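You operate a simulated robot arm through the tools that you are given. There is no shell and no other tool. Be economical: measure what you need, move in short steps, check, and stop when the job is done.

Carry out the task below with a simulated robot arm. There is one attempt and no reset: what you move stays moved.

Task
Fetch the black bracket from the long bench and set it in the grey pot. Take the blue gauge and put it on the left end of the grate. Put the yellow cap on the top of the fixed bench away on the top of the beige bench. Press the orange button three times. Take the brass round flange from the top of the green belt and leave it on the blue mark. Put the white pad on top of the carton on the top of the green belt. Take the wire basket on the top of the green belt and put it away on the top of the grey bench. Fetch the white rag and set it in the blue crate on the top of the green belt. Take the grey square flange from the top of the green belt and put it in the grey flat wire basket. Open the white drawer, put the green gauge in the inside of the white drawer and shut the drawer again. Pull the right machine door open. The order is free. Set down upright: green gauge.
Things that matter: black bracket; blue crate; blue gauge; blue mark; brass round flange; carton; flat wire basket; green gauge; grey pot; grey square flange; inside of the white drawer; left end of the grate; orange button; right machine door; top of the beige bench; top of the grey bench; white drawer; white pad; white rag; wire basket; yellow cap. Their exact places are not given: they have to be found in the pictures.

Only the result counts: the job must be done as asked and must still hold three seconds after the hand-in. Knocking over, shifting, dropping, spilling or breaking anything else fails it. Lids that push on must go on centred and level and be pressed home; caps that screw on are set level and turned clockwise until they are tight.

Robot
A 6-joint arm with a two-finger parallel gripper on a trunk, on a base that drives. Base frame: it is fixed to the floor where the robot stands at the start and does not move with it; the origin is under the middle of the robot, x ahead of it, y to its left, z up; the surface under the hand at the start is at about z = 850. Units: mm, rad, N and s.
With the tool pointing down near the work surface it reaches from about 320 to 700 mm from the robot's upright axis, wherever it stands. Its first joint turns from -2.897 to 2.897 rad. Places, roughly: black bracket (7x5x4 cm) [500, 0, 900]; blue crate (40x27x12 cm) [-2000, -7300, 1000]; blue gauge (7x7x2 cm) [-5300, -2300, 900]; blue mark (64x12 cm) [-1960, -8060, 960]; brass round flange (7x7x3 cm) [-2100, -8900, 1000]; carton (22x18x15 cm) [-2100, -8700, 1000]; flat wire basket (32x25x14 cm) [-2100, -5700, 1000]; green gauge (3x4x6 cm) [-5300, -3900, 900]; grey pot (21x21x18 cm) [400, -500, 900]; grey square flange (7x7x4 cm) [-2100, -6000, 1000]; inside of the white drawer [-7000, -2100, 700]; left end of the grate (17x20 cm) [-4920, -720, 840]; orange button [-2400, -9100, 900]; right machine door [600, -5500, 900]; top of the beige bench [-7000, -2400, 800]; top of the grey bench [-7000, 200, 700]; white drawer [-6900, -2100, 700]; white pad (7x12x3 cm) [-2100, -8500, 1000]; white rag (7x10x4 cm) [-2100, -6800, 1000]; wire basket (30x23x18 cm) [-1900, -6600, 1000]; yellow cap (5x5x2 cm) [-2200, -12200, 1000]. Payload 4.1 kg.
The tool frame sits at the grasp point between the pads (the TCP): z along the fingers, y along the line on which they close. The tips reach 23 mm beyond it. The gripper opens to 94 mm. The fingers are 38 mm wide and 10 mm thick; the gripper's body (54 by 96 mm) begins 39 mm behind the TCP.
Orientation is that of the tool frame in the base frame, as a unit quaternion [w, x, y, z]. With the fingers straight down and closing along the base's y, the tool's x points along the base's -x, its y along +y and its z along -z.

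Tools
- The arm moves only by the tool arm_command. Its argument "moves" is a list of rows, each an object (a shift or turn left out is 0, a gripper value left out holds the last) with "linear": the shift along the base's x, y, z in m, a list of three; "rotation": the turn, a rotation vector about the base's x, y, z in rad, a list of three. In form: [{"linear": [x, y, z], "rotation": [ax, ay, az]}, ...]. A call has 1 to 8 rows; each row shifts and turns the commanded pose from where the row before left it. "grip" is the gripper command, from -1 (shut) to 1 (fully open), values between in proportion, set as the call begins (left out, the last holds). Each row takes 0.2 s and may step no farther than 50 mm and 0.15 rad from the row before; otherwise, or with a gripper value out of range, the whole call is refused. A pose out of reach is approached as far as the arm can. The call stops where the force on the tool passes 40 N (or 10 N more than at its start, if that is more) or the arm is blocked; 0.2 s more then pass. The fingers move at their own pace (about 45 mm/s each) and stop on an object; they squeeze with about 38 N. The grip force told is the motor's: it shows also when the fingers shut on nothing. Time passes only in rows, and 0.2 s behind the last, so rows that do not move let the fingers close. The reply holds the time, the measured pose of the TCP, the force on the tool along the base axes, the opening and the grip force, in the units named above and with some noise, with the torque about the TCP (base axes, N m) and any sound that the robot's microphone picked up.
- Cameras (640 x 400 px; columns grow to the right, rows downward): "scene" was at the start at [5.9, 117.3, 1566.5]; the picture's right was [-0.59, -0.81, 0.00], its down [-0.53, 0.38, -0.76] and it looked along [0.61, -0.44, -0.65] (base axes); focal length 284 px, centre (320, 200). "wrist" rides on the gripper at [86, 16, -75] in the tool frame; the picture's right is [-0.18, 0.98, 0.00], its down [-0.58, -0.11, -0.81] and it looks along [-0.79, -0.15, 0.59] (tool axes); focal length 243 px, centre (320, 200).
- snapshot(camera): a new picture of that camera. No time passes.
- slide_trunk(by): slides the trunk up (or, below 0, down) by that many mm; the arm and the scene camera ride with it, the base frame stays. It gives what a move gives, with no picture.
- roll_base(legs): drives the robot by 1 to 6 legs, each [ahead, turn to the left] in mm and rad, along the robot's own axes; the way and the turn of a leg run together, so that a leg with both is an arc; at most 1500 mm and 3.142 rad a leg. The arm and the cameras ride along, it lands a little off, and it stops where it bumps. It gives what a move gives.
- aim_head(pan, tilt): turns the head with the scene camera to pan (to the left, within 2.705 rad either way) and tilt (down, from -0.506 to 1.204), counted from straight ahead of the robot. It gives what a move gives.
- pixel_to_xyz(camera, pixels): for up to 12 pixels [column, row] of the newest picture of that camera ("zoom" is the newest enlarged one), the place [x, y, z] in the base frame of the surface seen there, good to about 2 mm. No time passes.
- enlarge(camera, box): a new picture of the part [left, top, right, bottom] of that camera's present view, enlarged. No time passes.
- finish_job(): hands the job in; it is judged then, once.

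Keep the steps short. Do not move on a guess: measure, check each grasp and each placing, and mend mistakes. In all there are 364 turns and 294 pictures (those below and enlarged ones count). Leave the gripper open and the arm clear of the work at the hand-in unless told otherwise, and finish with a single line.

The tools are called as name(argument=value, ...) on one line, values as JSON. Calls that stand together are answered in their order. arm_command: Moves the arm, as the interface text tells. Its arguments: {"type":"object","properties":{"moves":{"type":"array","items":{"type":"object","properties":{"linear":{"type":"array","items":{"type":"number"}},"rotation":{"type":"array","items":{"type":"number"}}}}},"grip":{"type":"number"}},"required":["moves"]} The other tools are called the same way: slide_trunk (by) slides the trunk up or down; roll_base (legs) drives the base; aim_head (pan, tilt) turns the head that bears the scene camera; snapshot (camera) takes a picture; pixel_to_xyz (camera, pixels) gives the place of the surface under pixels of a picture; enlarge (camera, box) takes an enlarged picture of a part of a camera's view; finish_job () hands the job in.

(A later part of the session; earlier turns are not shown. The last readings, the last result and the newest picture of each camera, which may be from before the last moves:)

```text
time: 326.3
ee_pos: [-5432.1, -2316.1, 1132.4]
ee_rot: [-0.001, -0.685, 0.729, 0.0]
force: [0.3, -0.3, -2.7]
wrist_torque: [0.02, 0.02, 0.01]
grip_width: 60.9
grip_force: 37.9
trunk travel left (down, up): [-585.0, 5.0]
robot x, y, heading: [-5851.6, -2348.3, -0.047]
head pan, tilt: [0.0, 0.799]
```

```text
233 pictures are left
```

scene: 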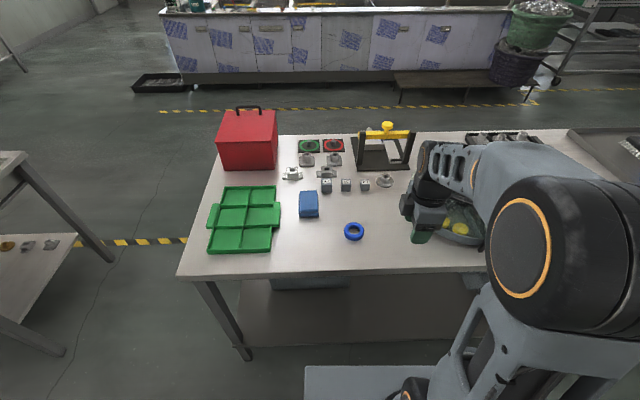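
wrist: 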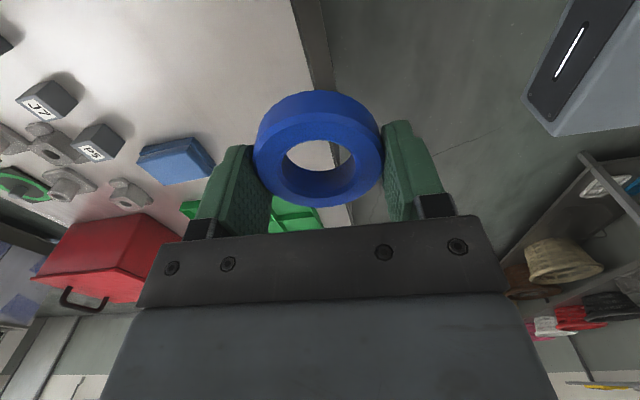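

The ring is held. I'll back out and drive to the gap south of the grate table, then face north.

roll_base(legs=[[-300, 0], [0, 1.617], [1000, 0], [0, -1.571], [1200, 0], [0, 1.571]])

aim_head(pan=0.2, tilt=0.8)

snapshot(camera="scene")

```text
time: 350.5
ee_pos: [-5017.7, -905.8, 1130.4]
ee_rot: [0.001, 1.0, 0.006, 0.0]
force: [-0.1, 0.6, -2.3]
wrist_torque: [0.0, 0.0, -0.02]
grip_width: 61.1
grip_force: 38.2
trunk travel left (down, up): [-585.0, 5.0]
robot x, y, heading: [-4953.1, -1321.2, 1.606]
head pan, tilt: [0.0, 0.799]
```

```text
time: 351.2
ee_pos: [-5017.4, -905.5, 1131.3]
ee_rot: [0.001, 1.0, 0.007, 0.001]
force: [0.2, 0.5, -2.3]
wrist_torque: [0.03, -0.01, 0.02]
grip_width: 61.0
grip_force: 37.6
trunk travel left (down, up): [-585.0, 5.0]
robot x, y, heading: [-4951.3, -1320.7, 1.604]
head pan, tilt: [0.201, 0.799]
```

```text
232 pictures are left
```

scene: 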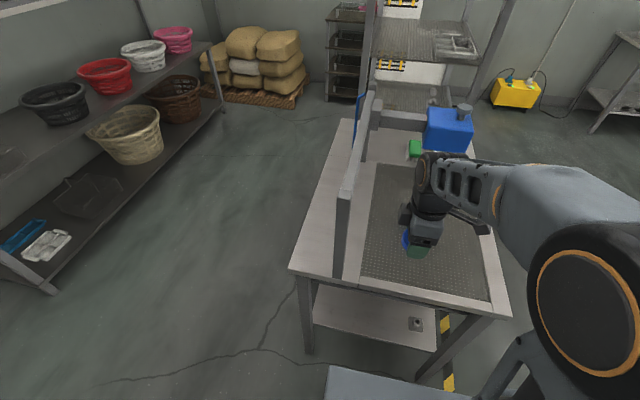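

The grate is the perforated dark area. Its left end, seen from the drawer side, is the south end near me. I'll measure it.

pixel_to_xyz(camera="scene", pixels=[[362, 277], [490, 300], [375, 200], [465, 262], [400, 285], [440, 290], [380, 240], [295, 268], [500, 315]])

enlarge(camera="scene", box=[340, 200, 520, 320])

```text
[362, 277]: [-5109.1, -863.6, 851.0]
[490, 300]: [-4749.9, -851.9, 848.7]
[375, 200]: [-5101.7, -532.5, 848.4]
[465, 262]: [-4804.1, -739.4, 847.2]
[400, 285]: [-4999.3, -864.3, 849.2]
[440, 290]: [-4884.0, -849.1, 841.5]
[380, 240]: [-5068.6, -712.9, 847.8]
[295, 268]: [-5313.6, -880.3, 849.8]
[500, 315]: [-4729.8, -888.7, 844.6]
```

```text
3.33 times, centred on (430, 260) of scene
```

zoom: 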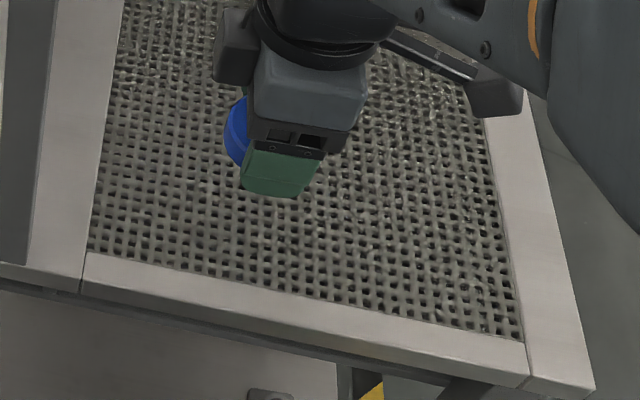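

I'll move the ring over (-4920,-722) and lower it.

arm_command(moves=[{"linear": [0.0195, 0.0365, -0.02]}, {"linear": [0.0195, 0.0365, -0.02]}, {"linear": [0.0195, 0.0365, -0.02]}, {"linear": [0.0195, 0.0365, -0.02]}, {"linear": [0.0195, 0.0365, -0.02]}, {"linear": [0, 0, -0.04]}, {"linear": [0, 0, -0.04]}, {"linear": [0, 0, -0.03]}])

snapshot(camera="wrist")

arm_command(moves=[{}])

```text
time: 353.0
ee_pos: [-4919.9, -722.5, 919.4]
ee_rot: [0.001, 1.0, 0.007, 0.0]
force: [-0.2, 0.9, -2.5]
wrist_torque: [-0.03, 0.0, 0.0]
grip_width: 60.5
grip_force: 38.4
trunk travel left (down, up): [-585.0, 5.0]
robot x, y, heading: [-4949.0, -1323.3, 1.596]
head pan, tilt: [0.201, 0.799]
```

```text
230 pictures are left
```

wrist: 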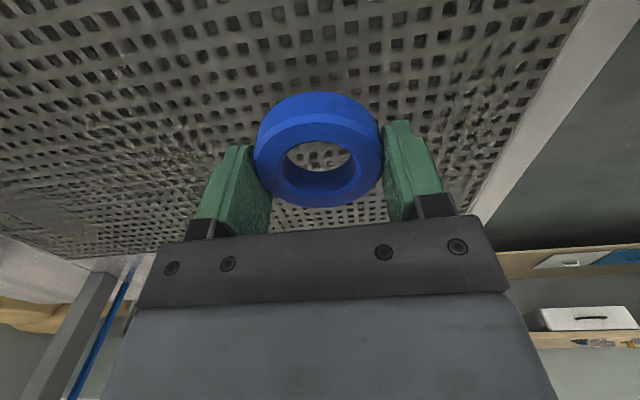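

```text
time: 353.4
ee_pos: [-4919.2, -723.2, 920.4]
ee_rot: [0.001, 1.0, 0.007, 0.0]
force: [-0.1, 0.1, -2.2]
wrist_torque: [-0.02, 0.03, -0.03]
grip_width: 60.8
grip_force: 38.6
trunk travel left (down, up): [-585.0, 5.0]
robot x, y, heading: [-4952.0, -1323.2, 1.602]
head pan, tilt: [0.201, 0.799]
```

arm_command(moves=[{"linear": [0, 0, -0.03]}, {"linear": [0, 0, -0.012]}, {"linear": [0, 0, -0.003]}, {"linear": [0, 0, -0.003]}])

arm_command(moves=[{"linear": [0, 0, -0.003]}, {}])

```text
time: 354.4
ee_pos: [-4919.4, -722.6, 872.7]
ee_rot: [0.002, 1.0, 0.007, 0.0]
force: [-0.5, 0.1, -3.2]
wrist_torque: [0.01, 0.0, -0.01]
grip_width: 60.5
grip_force: 37.7
trunk travel left (down, up): [-585.0, 5.0]
robot x, y, heading: [-4949.5, -1321.9, 1.595]
head pan, tilt: [0.201, 0.799]
```

```text
time: 355.0
ee_pos: [-4919.5, -722.8, 870.8]
ee_rot: [-0.001, 1.0, 0.006, 0.0]
force: [1.0, 1.1, 5.7]
wrist_torque: [-0.2, 0.0, -0.05]
grip_width: 60.9
grip_force: 38.1
trunk travel left (down, up): [-585.0, 5.0]
robot x, y, heading: [-4955.4, -1324.4, 1.6]
head pan, tilt: [0.201, 0.799]
```

It's in contact. I'll open and rise.

arm_command(moves=[{}, {}, {}], grip=0.8)

arm_command(moves=[{"linear": [0, 0, 0.045]}, {"linear": [0, 0, 0.045]}, {"linear": [0, -0.02, 0.045]}, {"linear": [0, -0.035, 0.035]}, {"linear": [0, -0.04, 0.03]}, {"linear": [0, -0.045, 0.02]}, {"linear": [0, -0.045, 0.02]}])

snapshot(camera="wrist")

```text
time: 355.8
ee_pos: [-4919.0, -723.0, 871.5]
ee_rot: [-0.001, 1.0, 0.007, 0.0]
force: [-0.2, 6.6, 9.3]
wrist_torque: [-0.29, 0.18, -0.12]
grip_width: 81.6
grip_force: 0.0
trunk travel left (down, up): [-585.0, 5.0]
robot x, y, heading: [-4953.4, -1321.7, 1.598]
head pan, tilt: [0.201, 0.799]
```

```text
time: 357.4
ee_pos: [-4920.8, -909.8, 1108.0]
ee_rot: [0.001, 1.0, 0.006, 0.0]
force: [0.0, -0.3, 0.2]
wrist_torque: [0.03, 0.02, 0.0]
grip_width: 84.6
grip_force: 0.1
trunk travel left (down, up): [-585.0, 5.0]
robot x, y, heading: [-4954.9, -1323.6, 1.599]
head pan, tilt: [0.201, 0.799]
```

```text
229 pictures are left
```

wrist: 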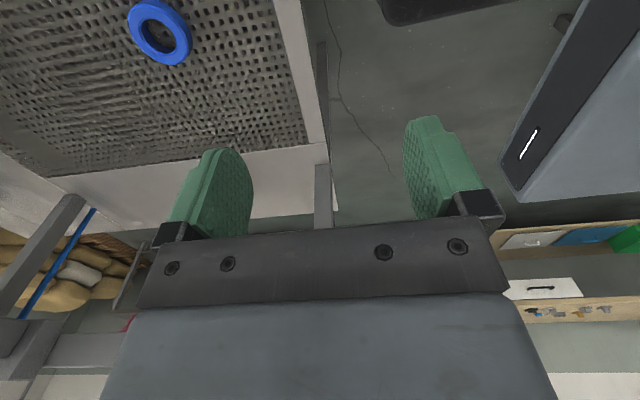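

The gauge lies on the left end of the grate. Next is the white drawer. I'll tuck the arm in, then drive out of the gap and face the drawer at (-6700,-2070).

arm_command(moves=[{"linear": [0, -0.03, 0.03]}, {"linear": [0, -0.03, 0.03]}, {"linear": [0, 0, 0.03]}])

roll_base(legs=[[0, 1.54], [1180, 0], [0, 1.571], [750, 0], [0, -1.571]])

aim_head(pan=0.0, tilt=0.75)

snapshot(camera="scene")

```text
time: 358.2
ee_pos: [-4920.0, -968.4, 1197.9]
ee_rot: [0.001, 1.0, 0.007, 0.0]
force: [0.0, -0.6, 0.5]
wrist_torque: [0.03, 0.03, 0.01]
grip_width: 84.7
grip_force: 0.1
trunk travel left (down, up): [-585.0, 5.0]
robot x, y, heading: [-4948.6, -1320.4, 1.595]
head pan, tilt: [0.201, 0.799]
```

```text
time: 379.2
ee_pos: [-6509.0, -2011.2, 1197.9]
ee_rot: [0.0, 0.712, 0.702, 0.001]
force: [0.6, 0.2, 0.7]
wrist_torque: [0.01, -0.02, 0.03]
grip_width: 84.6
grip_force: 0.0
trunk travel left (down, up): [-585.0, 5.0]
robot x, y, heading: [-6154.9, -2051.5, -3.139]
head pan, tilt: [0.201, 0.799]
```

```text
time: 379.9
ee_pos: [-6509.6, -2012.1, 1198.3]
ee_rot: [0.001, 0.711, 0.703, 0.0]
force: [-0.9, -1.0, 0.0]
wrist_torque: [-0.01, 0.01, 0.04]
grip_width: 84.7
grip_force: 0.1
trunk travel left (down, up): [-585.0, 5.0]
robot x, y, heading: [-6161.2, -2057.2, -3.135]
head pan, tilt: [0.0, 0.75]
```

```text
228 pictures are left
```

scene: 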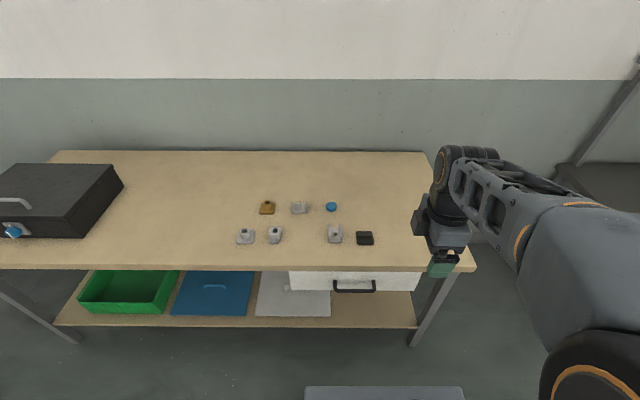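

The drawer front is at (353,281) with a dark U handle. I'll enlarge and measure it.

enlarge(camera="scene", box=[273, 240, 433, 340])

pixel_to_xyz(camera="zoom", pixels=[[250, 202], [330, 202], [402, 200], [245, 170], [405, 170], [65, 140], [580, 140], [70, 205], [560, 200], [300, 90], [320, 150], [330, 215]])

```text
4.00 times, centred on (353, 290) of scene
```

zoom: 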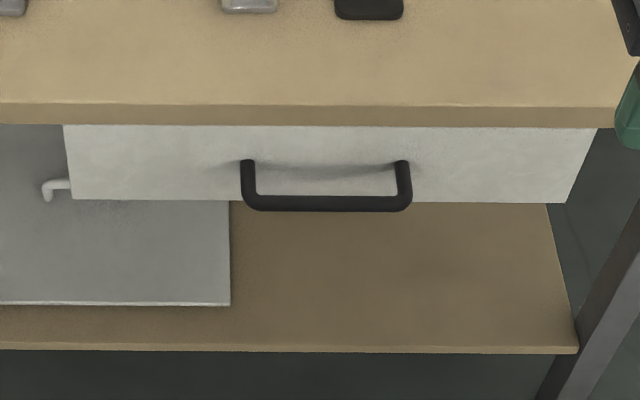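

```text
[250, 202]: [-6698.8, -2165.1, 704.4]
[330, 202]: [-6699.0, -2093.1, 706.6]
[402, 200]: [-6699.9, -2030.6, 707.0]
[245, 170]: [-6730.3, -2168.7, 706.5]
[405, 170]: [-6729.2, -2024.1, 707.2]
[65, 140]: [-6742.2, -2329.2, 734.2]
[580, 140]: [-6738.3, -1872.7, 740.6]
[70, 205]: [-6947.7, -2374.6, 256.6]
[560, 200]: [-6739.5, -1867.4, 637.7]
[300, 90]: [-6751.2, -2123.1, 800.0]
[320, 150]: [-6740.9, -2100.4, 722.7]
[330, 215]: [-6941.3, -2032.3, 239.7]
```

The handle bar runs along y from -2168 to -2027 at x≈-6699, z≈705, about 35 mm in front of the drawer face. The bench overhangs above it, so I'll tilt the tool about 45° and grip the bar. First I'll back up 140 mm and lower the trunk 150 mm.

roll_base(legs=[[-140, 0]])

slide_trunk(by=-150)

arm_command(moves=[{"linear": [-0.02, -0.015, -0.03], "rotation": [0, 0.13, 0]}, {"linear": [-0.02, -0.015, -0.03], "rotation": [0, 0.13, 0]}, {"linear": [-0.02, -0.015, -0.03], "rotation": [0, 0.13, 0]}, {"linear": [-0.02, -0.015, -0.03], "rotation": [0, 0.13, 0]}, {"linear": [-0.02, -0.015, -0.03], "rotation": [0, 0.13, 0]}, {"linear": [-0.02, -0.015, -0.03], "rotation": [0, 0.13, 0]}], grip=-0.2)

snapshot(camera="scene")

```text
time: 381.2
ee_pos: [-6370.6, -2011.4, 1198.5]
ee_rot: [0.0, 0.711, 0.704, 0.0]
force: [0.5, -0.2, 0.9]
wrist_torque: [-0.01, 0.01, 0.0]
grip_width: 84.2
grip_force: 0.1
trunk travel left (down, up): [-585.0, 5.0]
robot x, y, heading: [-6015.1, -2053.5, -3.138]
head pan, tilt: [0.0, 0.75]
```

```text
time: 383.0
ee_pos: [-6370.7, -2012.7, 1047.5]
ee_rot: [0.001, 0.711, 0.704, 0.0]
force: [0.7, -0.5, -0.7]
wrist_torque: [-0.01, 0.03, 0.01]
grip_width: 84.7
grip_force: 0.1
trunk travel left (down, up): [-435.0, 155.0]
robot x, y, heading: [-6018.8, -2051.4, -3.136]
head pan, tilt: [0.0, 0.75]
```

```text
time: 384.4
ee_pos: [-6464.0, -2072.6, 890.4]
ee_rot: [-0.226, 0.736, 0.608, -0.194]
force: [-1.6, -0.7, 1.1]
wrist_torque: [0.06, -0.13, 0.0]
grip_width: 37.8
grip_force: 0.0
out of reach, approached as far as the arm can: row 5, 6
trunk travel left (down, up): [-435.0, 155.0]
robot x, y, heading: [-6017.2, -2054.4, -3.137]
head pan, tilt: [0.0, 0.75]
```

```text
226 pictures are left
```

scene: 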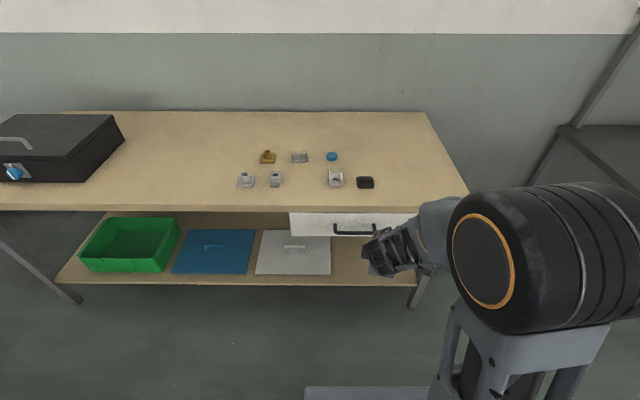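

The tilt was limited at this short reach. Extending outward should free it, so I'll move out toward the handle, staying high and in front of it.

arm_command(moves=[{"linear": [-0.03, -0.005, -0.03]}, {"linear": [-0.03, -0.005, -0.03]}, {"linear": [-0.03, -0.005, -0.03]}, {}])

snapshot(camera="wrist")

```text
time: 385.4
ee_pos: [-6562.8, -2089.9, 803.8]
ee_rot: [-0.246, 0.682, 0.661, -0.196]
force: [0.2, -0.3, -0.3]
wrist_torque: [0.0, 0.0, 0.01]
grip_width: 37.5
grip_force: 0.1
trunk travel left (down, up): [-435.0, 155.0]
robot x, y, heading: [-6015.3, -2055.2, -3.135]
head pan, tilt: [0.0, 0.75]
```

```text
225 pictures are left
```

wrist: 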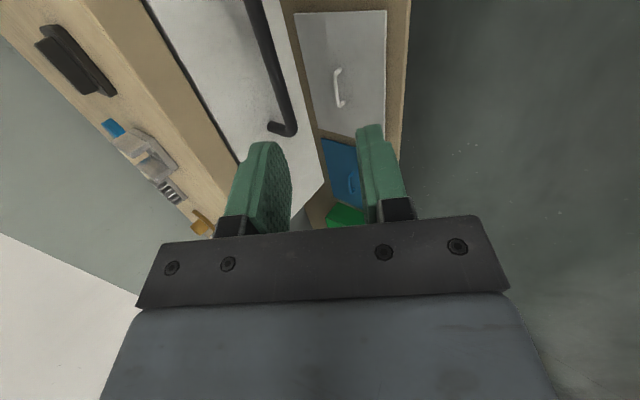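

The tilt is now about 36°, with the closing line across the bar, which works. I'll narrow the opening to about 28 mm and move to the pre-grasp point along the approach line.

arm_command(moves=[{"linear": [-0.045, -0.006, -0.02]}, {"linear": [-0.047, -0.007, -0.019]}, {}], grip=-0.4)

snapshot(camera="wrist")

enlarge(camera="scene", box=[280, 170, 460, 290])

```text
refused: row 2 steps farther than a row can; nothing moved
```

```text
224 pictures are left
```

wrist: 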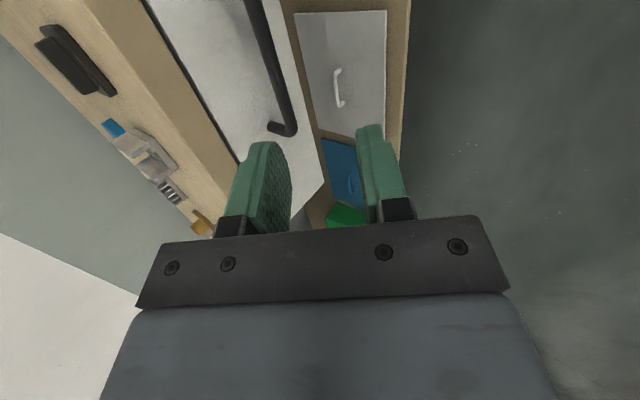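

```text
3.33 times, centred on (370, 230) of scene
```

zoom: 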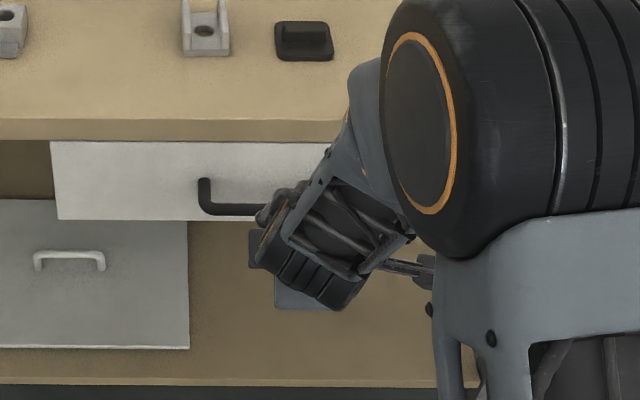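

arm_command(moves=[{"linear": [-0.031, -0.004, -0.013]}, {"linear": [-0.031, -0.004, -0.013]}, {"linear": [-0.03, -0.005, -0.013]}, {}], grip=-0.4)

snapshot(camera="wrist")

```text
time: 386.4
ee_pos: [-6652.7, -2104.3, 764.7]
ee_rot: [-0.247, 0.682, 0.66, -0.195]
force: [-0.3, 0.1, 0.3]
wrist_torque: [0.02, 0.01, -0.05]
grip_width: 28.2
grip_force: 0.1
trunk travel left (down, up): [-435.0, 155.0]
robot x, y, heading: [-6011.4, -2049.7, -3.135]
head pan, tilt: [0.0, 0.75]
```

```text
222 pictures are left
```

wrist: 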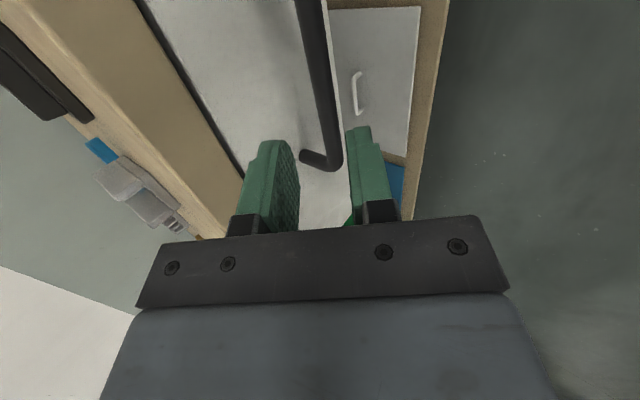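

The bar passes right through the projected grip axis at (321,89). I'll advance along the approach by 74 mm.

arm_command(moves=[{"linear": [-0.015, 0, -0.02]}, {"linear": [-0.015, 0, -0.02]}, {"linear": [-0.014, 0, -0.0195]}, {}])

snapshot(camera="wrist")

```text
time: 387.4
ee_pos: [-6697.5, -2104.1, 704.3]
ee_rot: [-0.246, 0.682, 0.66, -0.196]
force: [-0.2, 0.6, -0.2]
wrist_torque: [0.01, 0.0, -0.02]
grip_width: 28.3
grip_force: 0.1
trunk travel left (down, up): [-435.0, 155.0]
robot x, y, heading: [-6019.8, -2051.0, -3.139]
head pan, tilt: [0.0, 0.75]
```

```text
221 pictures are left
```

wrist: 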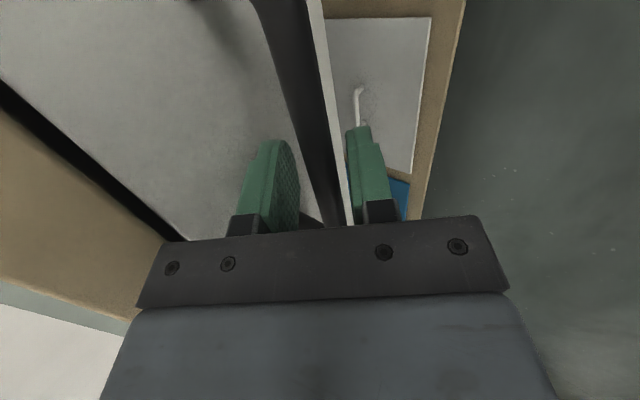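

The bar is between the fingers. I'll close on it.

arm_command(moves=[{}, {}, {}], grip=-1)

arm_command(moves=[{"linear": [0.015, 0, 0]}, {"linear": [0.02, 0, 0]}, {"linear": [0.025, 0, 0]}])

snapshot(camera="scene")

```text
time: 388.2
ee_pos: [-6697.9, -2105.0, 703.4]
ee_rot: [-0.246, 0.682, 0.66, -0.195]
force: [8.6, 2.3, -4.9]
wrist_torque: [0.86, -0.08, 1.34]
grip_width: 13.6
grip_force: 44.9
trunk travel left (down, up): [-435.0, 155.0]
robot x, y, heading: [-6012.9, -2052.2, -3.135]
head pan, tilt: [0.0, 0.75]
```

```text
time: 389.0
ee_pos: [-6635.1, -2103.8, 703.8]
ee_rot: [-0.246, 0.68, 0.662, -0.196]
force: [1.1, -3.2, -9.7]
wrist_torque: [1.37, -0.11, 0.71]
grip_width: 14.0
grip_force: 44.3
trunk travel left (down, up): [-435.0, 155.0]
robot x, y, heading: [-6017.2, -2054.2, -3.136]
head pan, tilt: [0.0, 0.75]
```

```text
220 pictures are left
```

scene: 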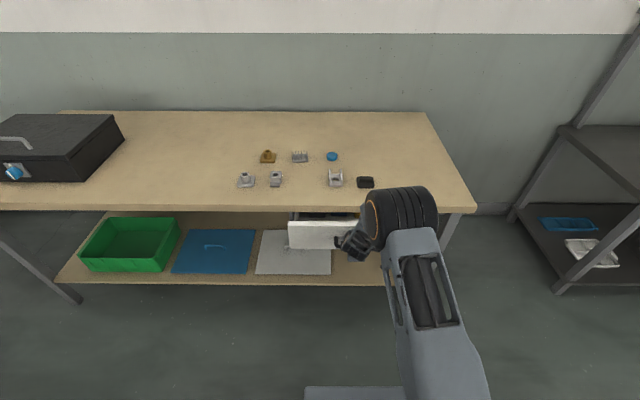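

The drawer slides. I'll pull 60 mm more with the arm, then back the base up 120 mm.

arm_command(moves=[{"linear": [0.03, 0, 0]}, {"linear": [0.03, 0, 0]}, {}])

roll_base(legs=[[-120, 0]])

snapshot(camera="scene")

```text
time: 389.8
ee_pos: [-6574.6, -2104.0, 704.5]
ee_rot: [-0.245, 0.681, 0.662, -0.194]
force: [-0.4, -23.7, -14.0]
wrist_torque: [-0.27, -0.07, 1.61]
grip_width: 13.9
grip_force: 45.0
trunk travel left (down, up): [-435.0, 155.0]
robot x, y, heading: [-6020.6, -2053.3, -3.139]
head pan, tilt: [0.0, 0.75]
```

```text
time: 390.9
ee_pos: [-6506.8, -2104.0, 703.5]
ee_rot: [-0.245, 0.679, 0.664, -0.195]
force: [-0.3, -8.1, 0.2]
wrist_torque: [0.39, 0.04, 0.01]
grip_width: 14.0
grip_force: 45.3
trunk travel left (down, up): [-435.0, 155.0]
robot x, y, heading: [-5950.0, -2054.6, -3.129]
head pan, tilt: [0.0, 0.75]
stopped in leg 1: the force on the tool passed its limit at 41 N (the readings are from after the stop); the commanded pose is now the measured one
```

```text
219 pictures are left
```

scene: 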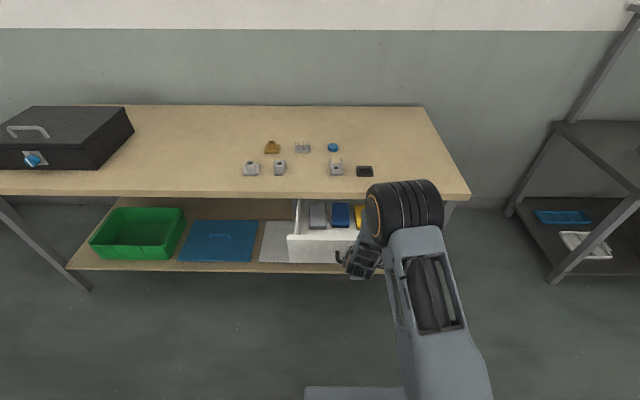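

It's open about 190 mm with a sideways load. The drawer holds some boxes. I'll pull a bit more with the arm.

arm_command(moves=[{"linear": [0.02, 0, 0]}, {"linear": [0.02, 0, 0]}, {"linear": [0.02, 0, 0]}, {}])

snapshot(camera="scene")

```text
time: 391.9
ee_pos: [-6446.0, -2104.9, 703.2]
ee_rot: [-0.244, 0.679, 0.664, -0.196]
force: [0.7, -12.1, -2.6]
wrist_torque: [-0.31, -0.06, 0.63]
grip_width: 13.7
grip_force: 44.4
trunk travel left (down, up): [-435.0, 155.0]
robot x, y, heading: [-5950.4, -2054.6, -3.129]
head pan, tilt: [0.0, 0.75]
```

```text
218 pictures are left
```

scene: 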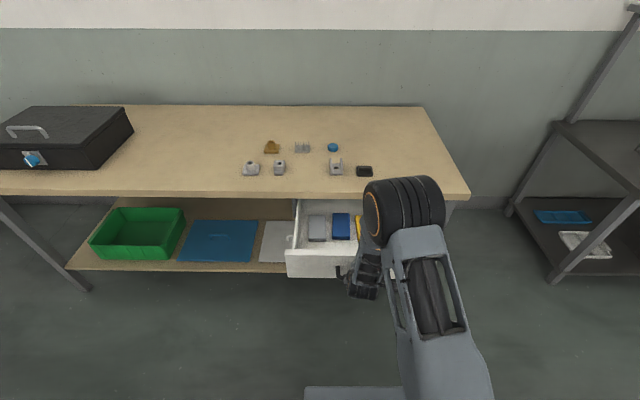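

It's open about 250 mm. I'll release and retreat along the approach line, then look inside.

arm_command(moves=[{}, {}], grip=-0.35)

arm_command(moves=[{"linear": [0.015, 0, 0.02]}, {"linear": [0.015, 0, 0.02]}, {"linear": [0.015, 0, 0.02]}, {"linear": [0.015, 0, 0.03]}, {"linear": [0, 0.02, 0.04], "rotation": [0, -0.13, 0]}, {"linear": [0, 0.03, 0.04], "rotation": [0, -0.13, 0]}, {"linear": [0, 0.03, 0.04], "rotation": [0, -0.13, 0]}, {"linear": [0, 0.03, 0.04], "rotation": [0, -0.13, 0]}])

snapshot(camera="scene")

```text
time: 392.4
ee_pos: [-6447.3, -2104.1, 704.0]
ee_rot: [-0.245, 0.679, 0.664, -0.195]
force: [0.7, 0.5, -0.6]
wrist_torque: [0.06, -0.05, -0.02]
grip_width: 30.6
grip_force: 0.0
trunk travel left (down, up): [-435.0, 155.0]
robot x, y, heading: [-5950.8, -2052.7, -3.131]
head pan, tilt: [0.0, 0.75]
```

```text
time: 394.2
ee_pos: [-6386.9, -1996.4, 940.3]
ee_rot: [-0.098, 0.71, 0.697, -0.015]
force: [0.1, -2.3, -1.0]
wrist_torque: [0.15, -0.04, -0.01]
grip_width: 30.5
grip_force: 0.1
out of reach, approached as far as the arm can: row 6
trunk travel left (down, up): [-435.0, 155.0]
robot x, y, heading: [-5951.1, -2051.0, -3.135]
head pan, tilt: [0.0, 0.75]
```

```text
217 pictures are left
```

scene: 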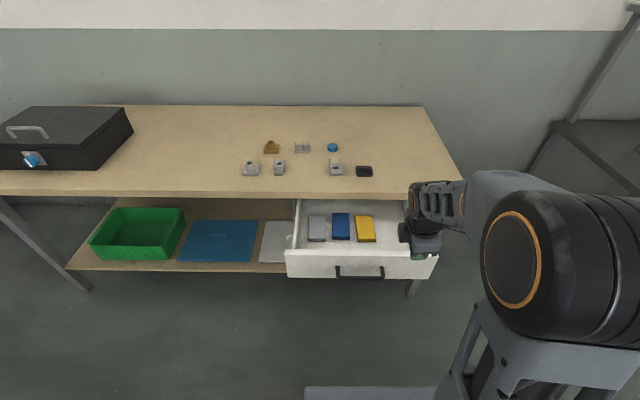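

The inside is visible: three flat boxes at left, with free space at right near (395,235). I'll straighten the tool, enlarge, and measure the drawer.

arm_command(moves=[{"linear": [0.02, 0.02, 0.03], "rotation": [-0.06, -0.08, 0]}, {"linear": [0.02, 0.02, 0.03], "rotation": [-0.058, -0.078, 0]}, {}])

enlarge(camera="scene", box=[273, 190, 443, 290])

pixel_to_xyz(camera="zoom", pixels=[[65, 245], [580, 250], [110, 185], [390, 190], [430, 150], [450, 200], [400, 210], [300, 205], [470, 120], [385, 110], [250, 270], [500, 215]])

```text
time: 395.1
ee_pos: [-6347.4, -1960.0, 1000.2]
ee_rot: [0.005, 0.711, 0.703, -0.005]
force: [0.8, 0.4, -1.0]
wrist_torque: [0.01, 0.01, -0.01]
grip_width: 30.6
grip_force: 0.1
trunk travel left (down, up): [-435.0, 155.0]
robot x, y, heading: [-5948.5, -2052.6, -3.135]
head pan, tilt: [0.0, 0.75]
```

```text
3.76 times, centred on (358, 240) of scene
```

zoom: 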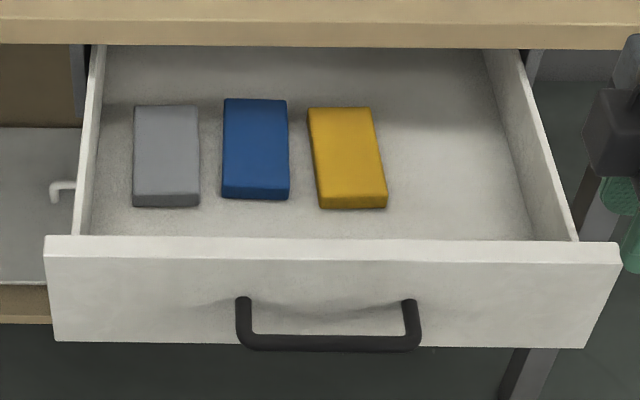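

```text
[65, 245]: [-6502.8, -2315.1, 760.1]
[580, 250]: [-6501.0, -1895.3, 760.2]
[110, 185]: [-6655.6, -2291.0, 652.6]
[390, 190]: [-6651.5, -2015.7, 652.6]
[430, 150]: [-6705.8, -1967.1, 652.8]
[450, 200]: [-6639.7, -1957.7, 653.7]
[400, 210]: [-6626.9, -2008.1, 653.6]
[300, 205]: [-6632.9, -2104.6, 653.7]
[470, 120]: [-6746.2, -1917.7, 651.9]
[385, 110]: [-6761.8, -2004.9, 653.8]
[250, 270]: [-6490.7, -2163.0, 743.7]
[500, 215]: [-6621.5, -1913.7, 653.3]
```

The drawer floor is at z 653 with a free area around (-6630,-1960). Now for the green gauge near (-5300,-3900): I'll raise the trunk 100, drive south, and face the workbench.

slide_trunk(by=140)

roll_base(legs=[[0, 1.564], [950, 0], [900, 0], [0, 1.571]])

aim_head(pan=0.0, tilt=0.7)

snapshot(camera="scene")

```text
time: 396.7
ee_pos: [-6346.7, -1960.4, 1141.3]
ee_rot: [0.005, 0.711, 0.703, -0.004]
force: [0.6, 0.2, 0.3]
wrist_torque: [-0.04, 0.0, 0.0]
grip_width: 30.6
grip_force: 0.1
trunk travel left (down, up): [-575.0, 15.0]
robot x, y, heading: [-5949.1, -2052.3, -3.135]
head pan, tilt: [0.0, 0.75]
```

```text
time: 413.7
ee_pos: [-5565.7, -4016.7, 1140.1]
ee_rot: [0.006, -0.693, 0.721, 0.004]
force: [-0.3, 0.0, 0.3]
wrist_torque: [-0.01, 0.01, -0.01]
grip_width: 30.4
grip_force: 0.1
trunk travel left (down, up): [-575.0, 15.0]
robot x, y, heading: [-5957.8, -3914.4, -0.015]
head pan, tilt: [0.0, 0.75]
```

```text
time: 414.3
ee_pos: [-5565.1, -4018.1, 1140.5]
ee_rot: [0.005, -0.693, 0.72, 0.005]
force: [-0.5, -0.6, -0.3]
wrist_torque: [0.03, 0.01, -0.03]
grip_width: 30.6
grip_force: 0.2
trunk travel left (down, up): [-575.0, 15.0]
robot x, y, heading: [-5959.9, -3911.9, -0.019]
head pan, tilt: [0.0, 0.7]
```

```text
215 pictures are left
```

scene: 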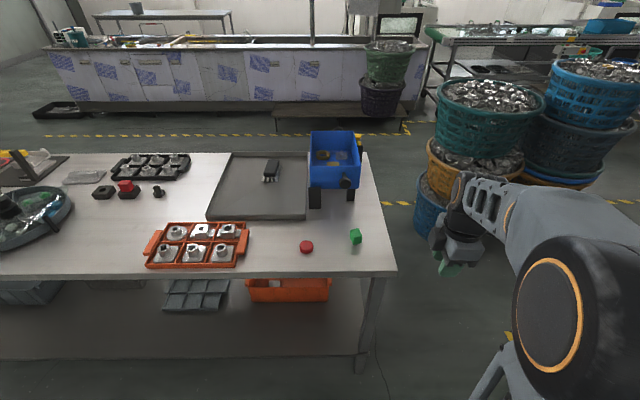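

The green gauge is at (355,236). I'll enlarge and measure it.

enlarge(camera="scene", box=[315, 210, 395, 260])

pixel_to_xyz(camera="zoom", pixels=[[285, 165], [370, 160], [360, 200], [310, 200], [325, 280], [355, 275], [330, 220], [290, 230], [340, 150]])

```text
8.00 times, centred on (355, 235) of scene
```

zoom: 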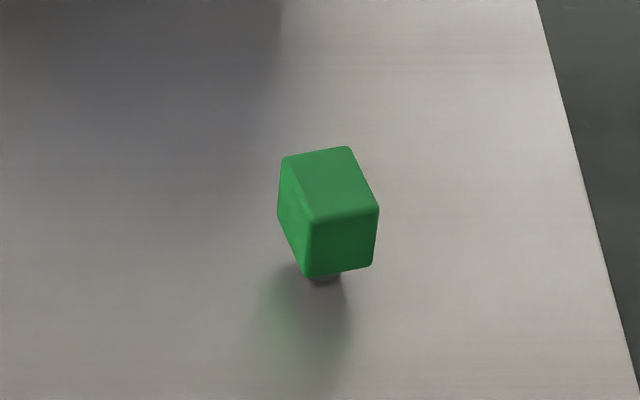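

```text
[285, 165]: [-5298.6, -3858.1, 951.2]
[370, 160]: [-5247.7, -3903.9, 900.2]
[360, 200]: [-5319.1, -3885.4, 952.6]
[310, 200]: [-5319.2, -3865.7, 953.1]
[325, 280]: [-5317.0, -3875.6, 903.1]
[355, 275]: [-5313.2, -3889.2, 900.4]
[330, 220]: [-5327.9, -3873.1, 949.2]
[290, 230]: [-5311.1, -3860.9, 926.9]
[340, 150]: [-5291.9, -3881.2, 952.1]
```

The green gauge is a block (top z 953) on a short pin, centred near (-5310,-3875) and turned about 0.29 rad. I'll drive 120 mm closer, then move above it with the tool turned +0.33.

roll_base(legs=[[120, 0]])

arm_command(moves=[{"linear": [0.027, 0.029, -0.02], "rotation": [0, 0, 0.066]}, {"linear": [0.027, 0.029, -0.02], "rotation": [0, 0, 0.066]}, {"linear": [0.027, 0.029, -0.02], "rotation": [0, 0, 0.066]}, {"linear": [0.027, 0.029, -0.02], "rotation": [0, 0, 0.066]}, {"linear": [0.027, 0.029, -0.02], "rotation": [0, 0, 0.066]}, {}], grip=0.6)

snapshot(camera="wrist")

```text
time: 415.6
ee_pos: [-5444.6, -4019.3, 1139.4]
ee_rot: [0.005, -0.692, 0.721, 0.005]
force: [0.3, -0.3, 0.4]
wrist_torque: [0.03, -0.01, 0.02]
grip_width: 30.6
grip_force: 0.1
trunk travel left (down, up): [-575.0, 15.0]
robot x, y, heading: [-5837.2, -3914.2, -0.021]
head pan, tilt: [0.0, 0.7]
```

```text
time: 416.9
ee_pos: [-5309.0, -3874.8, 1042.9]
ee_rot: [-0.004, 0.802, -0.597, -0.006]
force: [0.1, -0.7, 0.4]
wrist_torque: [-0.01, 0.02, 0.0]
grip_width: 75.1
grip_force: 0.1
trunk travel left (down, up): [-575.0, 15.0]
robot x, y, heading: [-5840.8, -3917.7, -0.02]
head pan, tilt: [0.0, 0.7]
```

```text
213 pictures are left
```

wrist: 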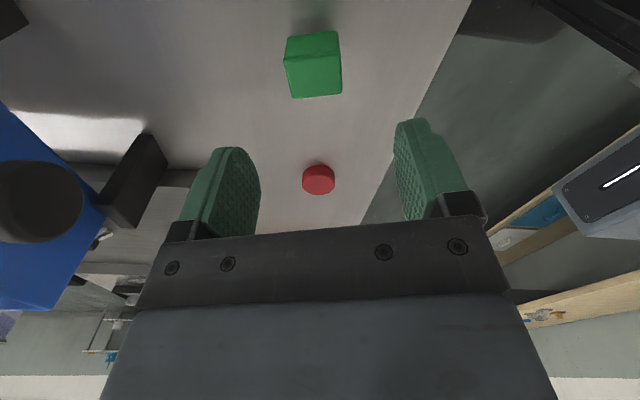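

It's aligned. I'll lower to z≈937 and grip.

arm_command(moves=[{"linear": [0, 0, -0.04]}, {"linear": [0, 0, -0.036]}, {"linear": [0, 0, -0.03]}, {}])

snapshot(camera="wrist")

arm_command(moves=[{}, {}, {}, {}], grip=-1)

arm_command(moves=[{"linear": [0, 0, 0.03]}, {"linear": [0, 0, 0.03]}, {}])

snapshot(camera="wrist")

```text
time: 417.9
ee_pos: [-5310.6, -3875.6, 934.7]
ee_rot: [-0.005, 0.802, -0.598, -0.005]
force: [0.3, -0.2, 0.2]
wrist_torque: [0.02, -0.01, -0.01]
grip_width: 75.3
grip_force: 0.0
trunk travel left (down, up): [-575.0, 15.0]
robot x, y, heading: [-5837.8, -3916.4, -0.017]
head pan, tilt: [0.0, 0.7]
```

```text
212 pictures are left
```

wrist: 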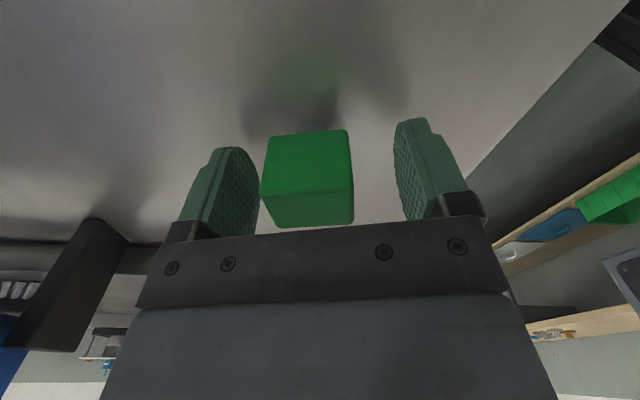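

```text
time: 418.9
ee_pos: [-5309.1, -3875.4, 935.0]
ee_rot: [-0.005, 0.801, -0.598, -0.006]
force: [0.5, 0.1, -0.5]
wrist_torque: [0.0, -0.02, 0.03]
grip_width: 37.4
grip_force: 38.1
trunk travel left (down, up): [-575.0, 15.0]
robot x, y, heading: [-5839.6, -3920.8, -0.019]
head pan, tilt: [0.0, 0.7]
```

```text
time: 419.8
ee_pos: [-5311.2, -3875.3, 994.8]
ee_rot: [-0.004, 0.802, -0.597, -0.006]
force: [-0.5, -0.4, -0.7]
wrist_torque: [0.0, -0.01, -0.04]
grip_width: 37.8
grip_force: 38.4
trunk travel left (down, up): [-575.0, 15.0]
robot x, y, heading: [-5837.4, -3916.0, -0.019]
head pan, tilt: [0.0, 0.7]
```

```text
211 pictures are left
```

wrist: 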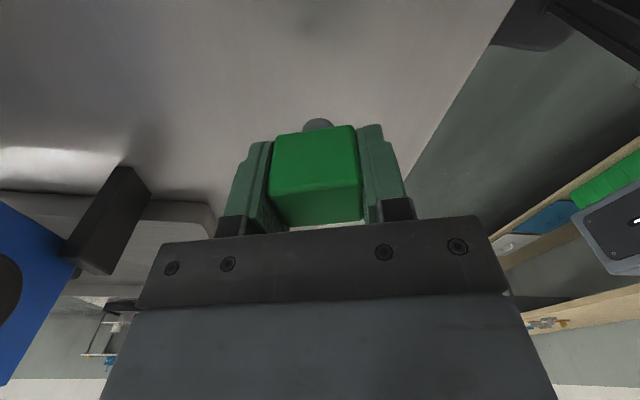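

The gauge is held upright. I'll draw it in and drive back to the drawer.

arm_command(moves=[{"linear": [-0.03, -0.01, 0.03]}, {"linear": [-0.03, -0.01, 0.03]}, {"linear": [-0.04, -0.01, 0.02]}, {"linear": [-0.04, 0, 0.02]}])

roll_base(legs=[[-160, 0], [0, 1.59], [950, 0], [990, 0], [0, 1.571]])

slide_trunk(by=-200)

aim_head(pan=0.0, tilt=0.75)

snapshot(camera="scene")

```text
time: 420.8
ee_pos: [-5450.4, -3904.6, 1095.4]
ee_rot: [-0.005, 0.802, -0.597, -0.005]
force: [0.7, 0.0, -0.4]
wrist_torque: [0.0, -0.01, -0.02]
grip_width: 37.3
grip_force: 38.0
trunk travel left (down, up): [-575.0, 15.0]
robot x, y, heading: [-5841.1, -3915.9, -0.018]
head pan, tilt: [0.0, 0.7]
```

```text
time: 439.0
ee_pos: [-6393.4, -2011.4, 1095.1]
ee_rot: [0.005, 0.599, 0.8, -0.005]
force: [0.1, -0.3, -1.1]
wrist_torque: [-0.01, 0.0, -0.03]
grip_width: 37.7
grip_force: 38.1
trunk travel left (down, up): [-575.0, 15.0]
robot x, y, heading: [-6002.9, -2002.0, 3.121]
head pan, tilt: [0.0, 0.7]
```

```text
time: 441.1
ee_pos: [-6391.9, -2012.0, 895.3]
ee_rot: [0.006, 0.599, 0.801, -0.005]
force: [-0.5, 0.0, -0.1]
wrist_torque: [-0.02, 0.02, 0.04]
grip_width: 37.7
grip_force: 38.3
trunk travel left (down, up): [-375.0, 215.0]
robot x, y, heading: [-6002.3, -2003.0, 3.12]
head pan, tilt: [0.0, 0.7]
```

```text
time: 441.8
ee_pos: [-6392.0, -2013.1, 894.8]
ee_rot: [0.006, 0.599, 0.8, -0.004]
force: [-0.8, 0.3, -1.6]
wrist_torque: [0.01, -0.03, 0.0]
grip_width: 37.6
grip_force: 38.0
trunk travel left (down, up): [-375.0, 215.0]
robot x, y, heading: [-6001.3, -2003.6, 3.118]
head pan, tilt: [0.0, 0.75]
```

```text
210 pictures are left
```

scene: 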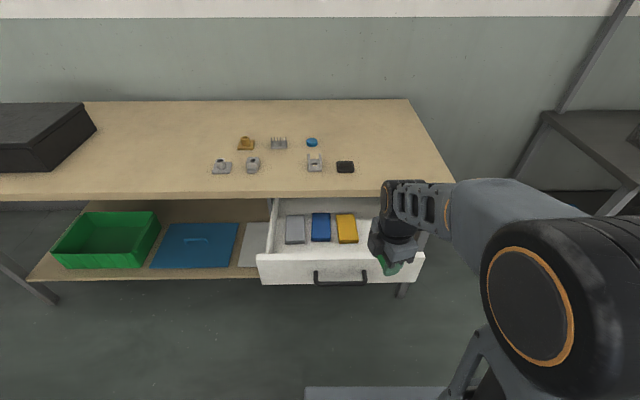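

I'll move over the free spot (-6628,-1962), squaring the tool by -0.284.

arm_command(moves=[{"linear": [-0.0393, 0.0085, 0], "rotation": [0, 0, -0.0473]}, {"linear": [-0.0393, 0.0085, 0], "rotation": [0, 0, -0.0473]}, {"linear": [-0.0393, 0.0085, 0], "rotation": [0, 0, -0.0473]}, {"linear": [-0.0393, 0.0085, 0], "rotation": [0, 0, -0.0473]}, {"linear": [-0.0393, 0.0085, 0], "rotation": [0, 0, -0.0473]}, {"linear": [-0.0393, 0.0085, 0], "rotation": [0, 0, -0.0473]}, {"linear": [0, 0, -0.04]}, {}])

snapshot(camera="wrist")

enlarge(camera="scene", box=[240, 150, 480, 300])

```text
time: 443.6
ee_pos: [-6626.1, -1962.2, 856.4]
ee_rot: [0.005, 0.707, 0.707, -0.004]
force: [-0.1, -0.2, -1.3]
wrist_torque: [0.06, -0.03, -0.01]
grip_width: 37.5
grip_force: 38.6
trunk travel left (down, up): [-375.0, 215.0]
robot x, y, heading: [-6001.7, -2000.4, 3.118]
head pan, tilt: [0.0, 0.75]
```

```text
209 pictures are left
```

wrist: 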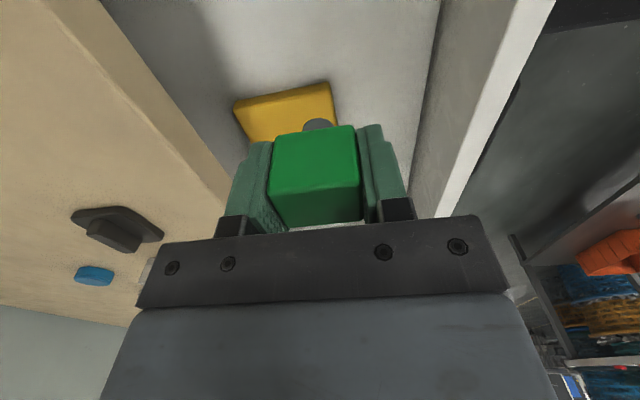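

```text
2.67 times, centred on (360, 225) of scene
```

zoom: 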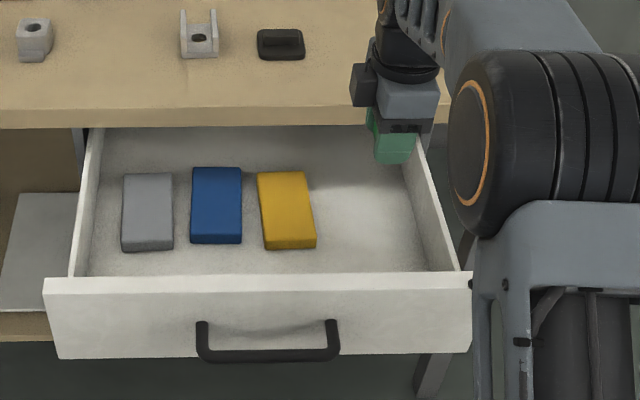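

I'll shift 10 mm away from the side wall and lower to just above the floor.

arm_command(moves=[{"linear": [0, -0.01, -0.04]}, {"linear": [0, 0, -0.04]}, {"linear": [0, 0, -0.04]}, {"linear": [0, 0, -0.03]}, {"linear": [0, 0, -0.008]}, {}])

arm_command(moves=[{"linear": [0, 0, -0.004]}, {"linear": [0, 0, -0.003]}, {}])

```text
time: 445.0
ee_pos: [-6627.1, -1971.0, 698.1]
ee_rot: [0.004, 0.707, 0.707, -0.005]
force: [0.2, -0.1, -1.1]
wrist_torque: [0.05, 0.01, 0.01]
grip_width: 37.3
grip_force: 38.2
trunk travel left (down, up): [-375.0, 215.0]
robot x, y, heading: [-6003.3, -2001.1, 3.118]
head pan, tilt: [0.0, 0.75]
```

```text
time: 445.8
ee_pos: [-6627.2, -1970.8, 690.1]
ee_rot: [0.005, 0.707, 0.707, -0.004]
force: [0.7, -0.6, -0.6]
wrist_torque: [0.02, 0.0, 0.0]
grip_width: 37.6
grip_force: 37.7
trunk travel left (down, up): [-375.0, 215.0]
robot x, y, heading: [-6002.9, -1998.8, 3.116]
head pan, tilt: [0.0, 0.75]
```

arm_command(moves=[{"linear": [0, 0, -0.0015]}, {"linear": [0, 0, -0.0015]}, {}])

```text
time: 446.6
ee_pos: [-6628.3, -1971.7, 687.7]
ee_rot: [0.004, 0.707, 0.707, -0.005]
force: [-0.1, -1.0, 0.5]
wrist_torque: [-0.01, -0.04, 0.0]
grip_width: 37.7
grip_force: 37.7
trunk travel left (down, up): [-375.0, 215.0]
robot x, y, heading: [-5998.3, -2001.5, 3.119]
head pan, tilt: [0.0, 0.75]
```

arm_command(moves=[{"linear": [0, 0, -0.001]}, {}])

arm_command(moves=[{}, {}], grip=0.25)

snapshot(camera="wrist")

```text
time: 447.2
ee_pos: [-6627.6, -1970.7, 688.2]
ee_rot: [0.004, 0.707, 0.707, -0.006]
force: [0.6, 0.1, 9.1]
wrist_torque: [0.02, 0.0, -0.01]
grip_width: 37.3
grip_force: 38.0
trunk travel left (down, up): [-375.0, 215.0]
robot x, y, heading: [-6003.3, -2003.3, 3.117]
head pan, tilt: [0.0, 0.75]
```

```text
time: 447.8
ee_pos: [-6629.2, -1971.3, 686.5]
ee_rot: [0.005, 0.707, 0.707, -0.005]
force: [-0.7, -0.3, -0.3]
wrist_torque: [0.03, -0.01, 0.01]
grip_width: 58.9
grip_force: 0.0
trunk travel left (down, up): [-375.0, 215.0]
robot x, y, heading: [-6000.6, -2002.7, 3.117]
head pan, tilt: [0.0, 0.75]
```

```text
207 pictures are left
```

wrist: 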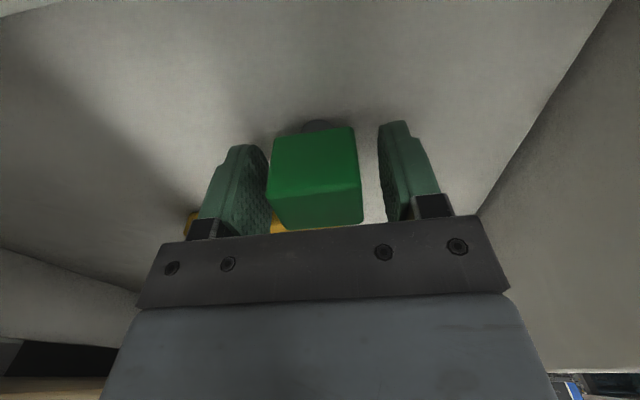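

The gauge stands upright. I'll rise straight up.

arm_command(moves=[{"linear": [0, 0, 0.02]}, {"linear": [0, 0, 0.04]}, {"linear": [0, 0, 0.045]}, {"linear": [0, 0, 0.045]}, {"linear": [0, 0, 0.045]}, {}])

arm_command(moves=[{"linear": [0.045, 0, 0]}, {"linear": [0.045, 0, 0]}, {"linear": [0.045, 0, 0]}, {"linear": [0.045, 0, 0]}, {"linear": [0.045, 0, 0]}])

enlarge(camera="scene", box=[240, 150, 480, 300])

```text
time: 449.2
ee_pos: [-6629.8, -1972.2, 881.3]
ee_rot: [0.006, 0.707, 0.707, -0.005]
force: [0.3, 0.3, 0.3]
wrist_torque: [0.0, 0.01, 0.0]
grip_width: 58.9
grip_force: 0.1
trunk travel left (down, up): [-375.0, 215.0]
robot x, y, heading: [-5998.0, -1999.0, 3.118]
head pan, tilt: [0.0, 0.75]
```

```text
time: 450.4
ee_pos: [-6403.9, -1971.6, 881.1]
ee_rot: [0.005, 0.707, 0.707, -0.005]
force: [0.1, 0.2, 0.7]
wrist_torque: [0.02, -0.02, 0.0]
grip_width: 59.0
grip_force: 0.0
trunk travel left (down, up): [-375.0, 215.0]
robot x, y, heading: [-6002.2, -2001.7, 3.116]
head pan, tilt: [0.0, 0.75]
```

```text
2.67 times, centred on (360, 225) of scene
```

zoom: 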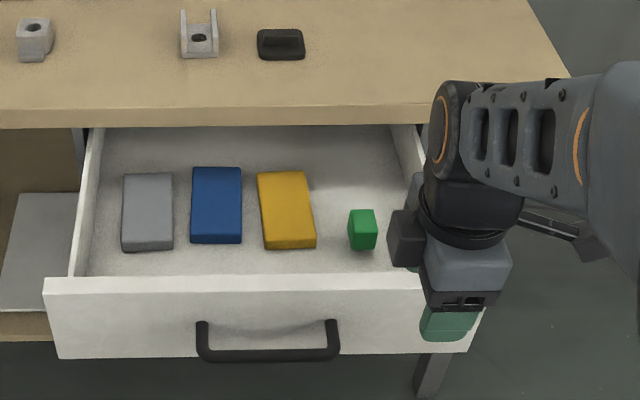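

The green gauge stands in the drawer. To shut it, I'll drive 80 mm closer and go in front of the handle bar with closed fingers.

roll_base(legs=[[50, 0]])

arm_command(moves=[{"linear": [0.02, -0.03, 0]}, {"linear": [0.02, -0.03, 0]}, {"linear": [0.02, -0.03, -0.01]}, {"linear": [0.005, -0.03, -0.02]}], grip=-1)

snapshot(camera="scene")

```text
time: 451.3
ee_pos: [-6456.1, -1969.2, 881.7]
ee_rot: [0.005, 0.707, 0.707, -0.005]
force: [0.0, 0.1, -0.1]
wrist_torque: [0.0, 0.02, 0.0]
grip_width: 58.5
grip_force: 0.0
trunk travel left (down, up): [-375.0, 215.0]
robot x, y, heading: [-6051.0, -2000.1, 3.114]
head pan, tilt: [0.0, 0.75]
```

```text
time: 452.3
ee_pos: [-6389.9, -2090.9, 852.3]
ee_rot: [0.005, 0.707, 0.708, -0.005]
force: [-0.8, -0.3, 0.4]
wrist_torque: [-0.01, 0.01, 0.01]
grip_width: 0.0
grip_force: 32.4
trunk travel left (down, up): [-375.0, 215.0]
robot x, y, heading: [-6049.7, -2004.2, 3.115]
head pan, tilt: [0.0, 0.75]
```

```text
205 pictures are left
```

scene: 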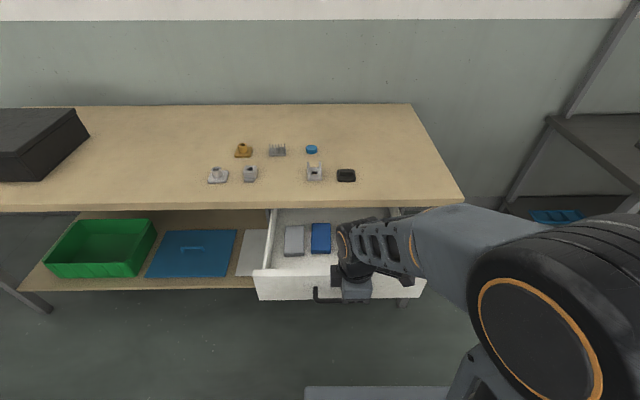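

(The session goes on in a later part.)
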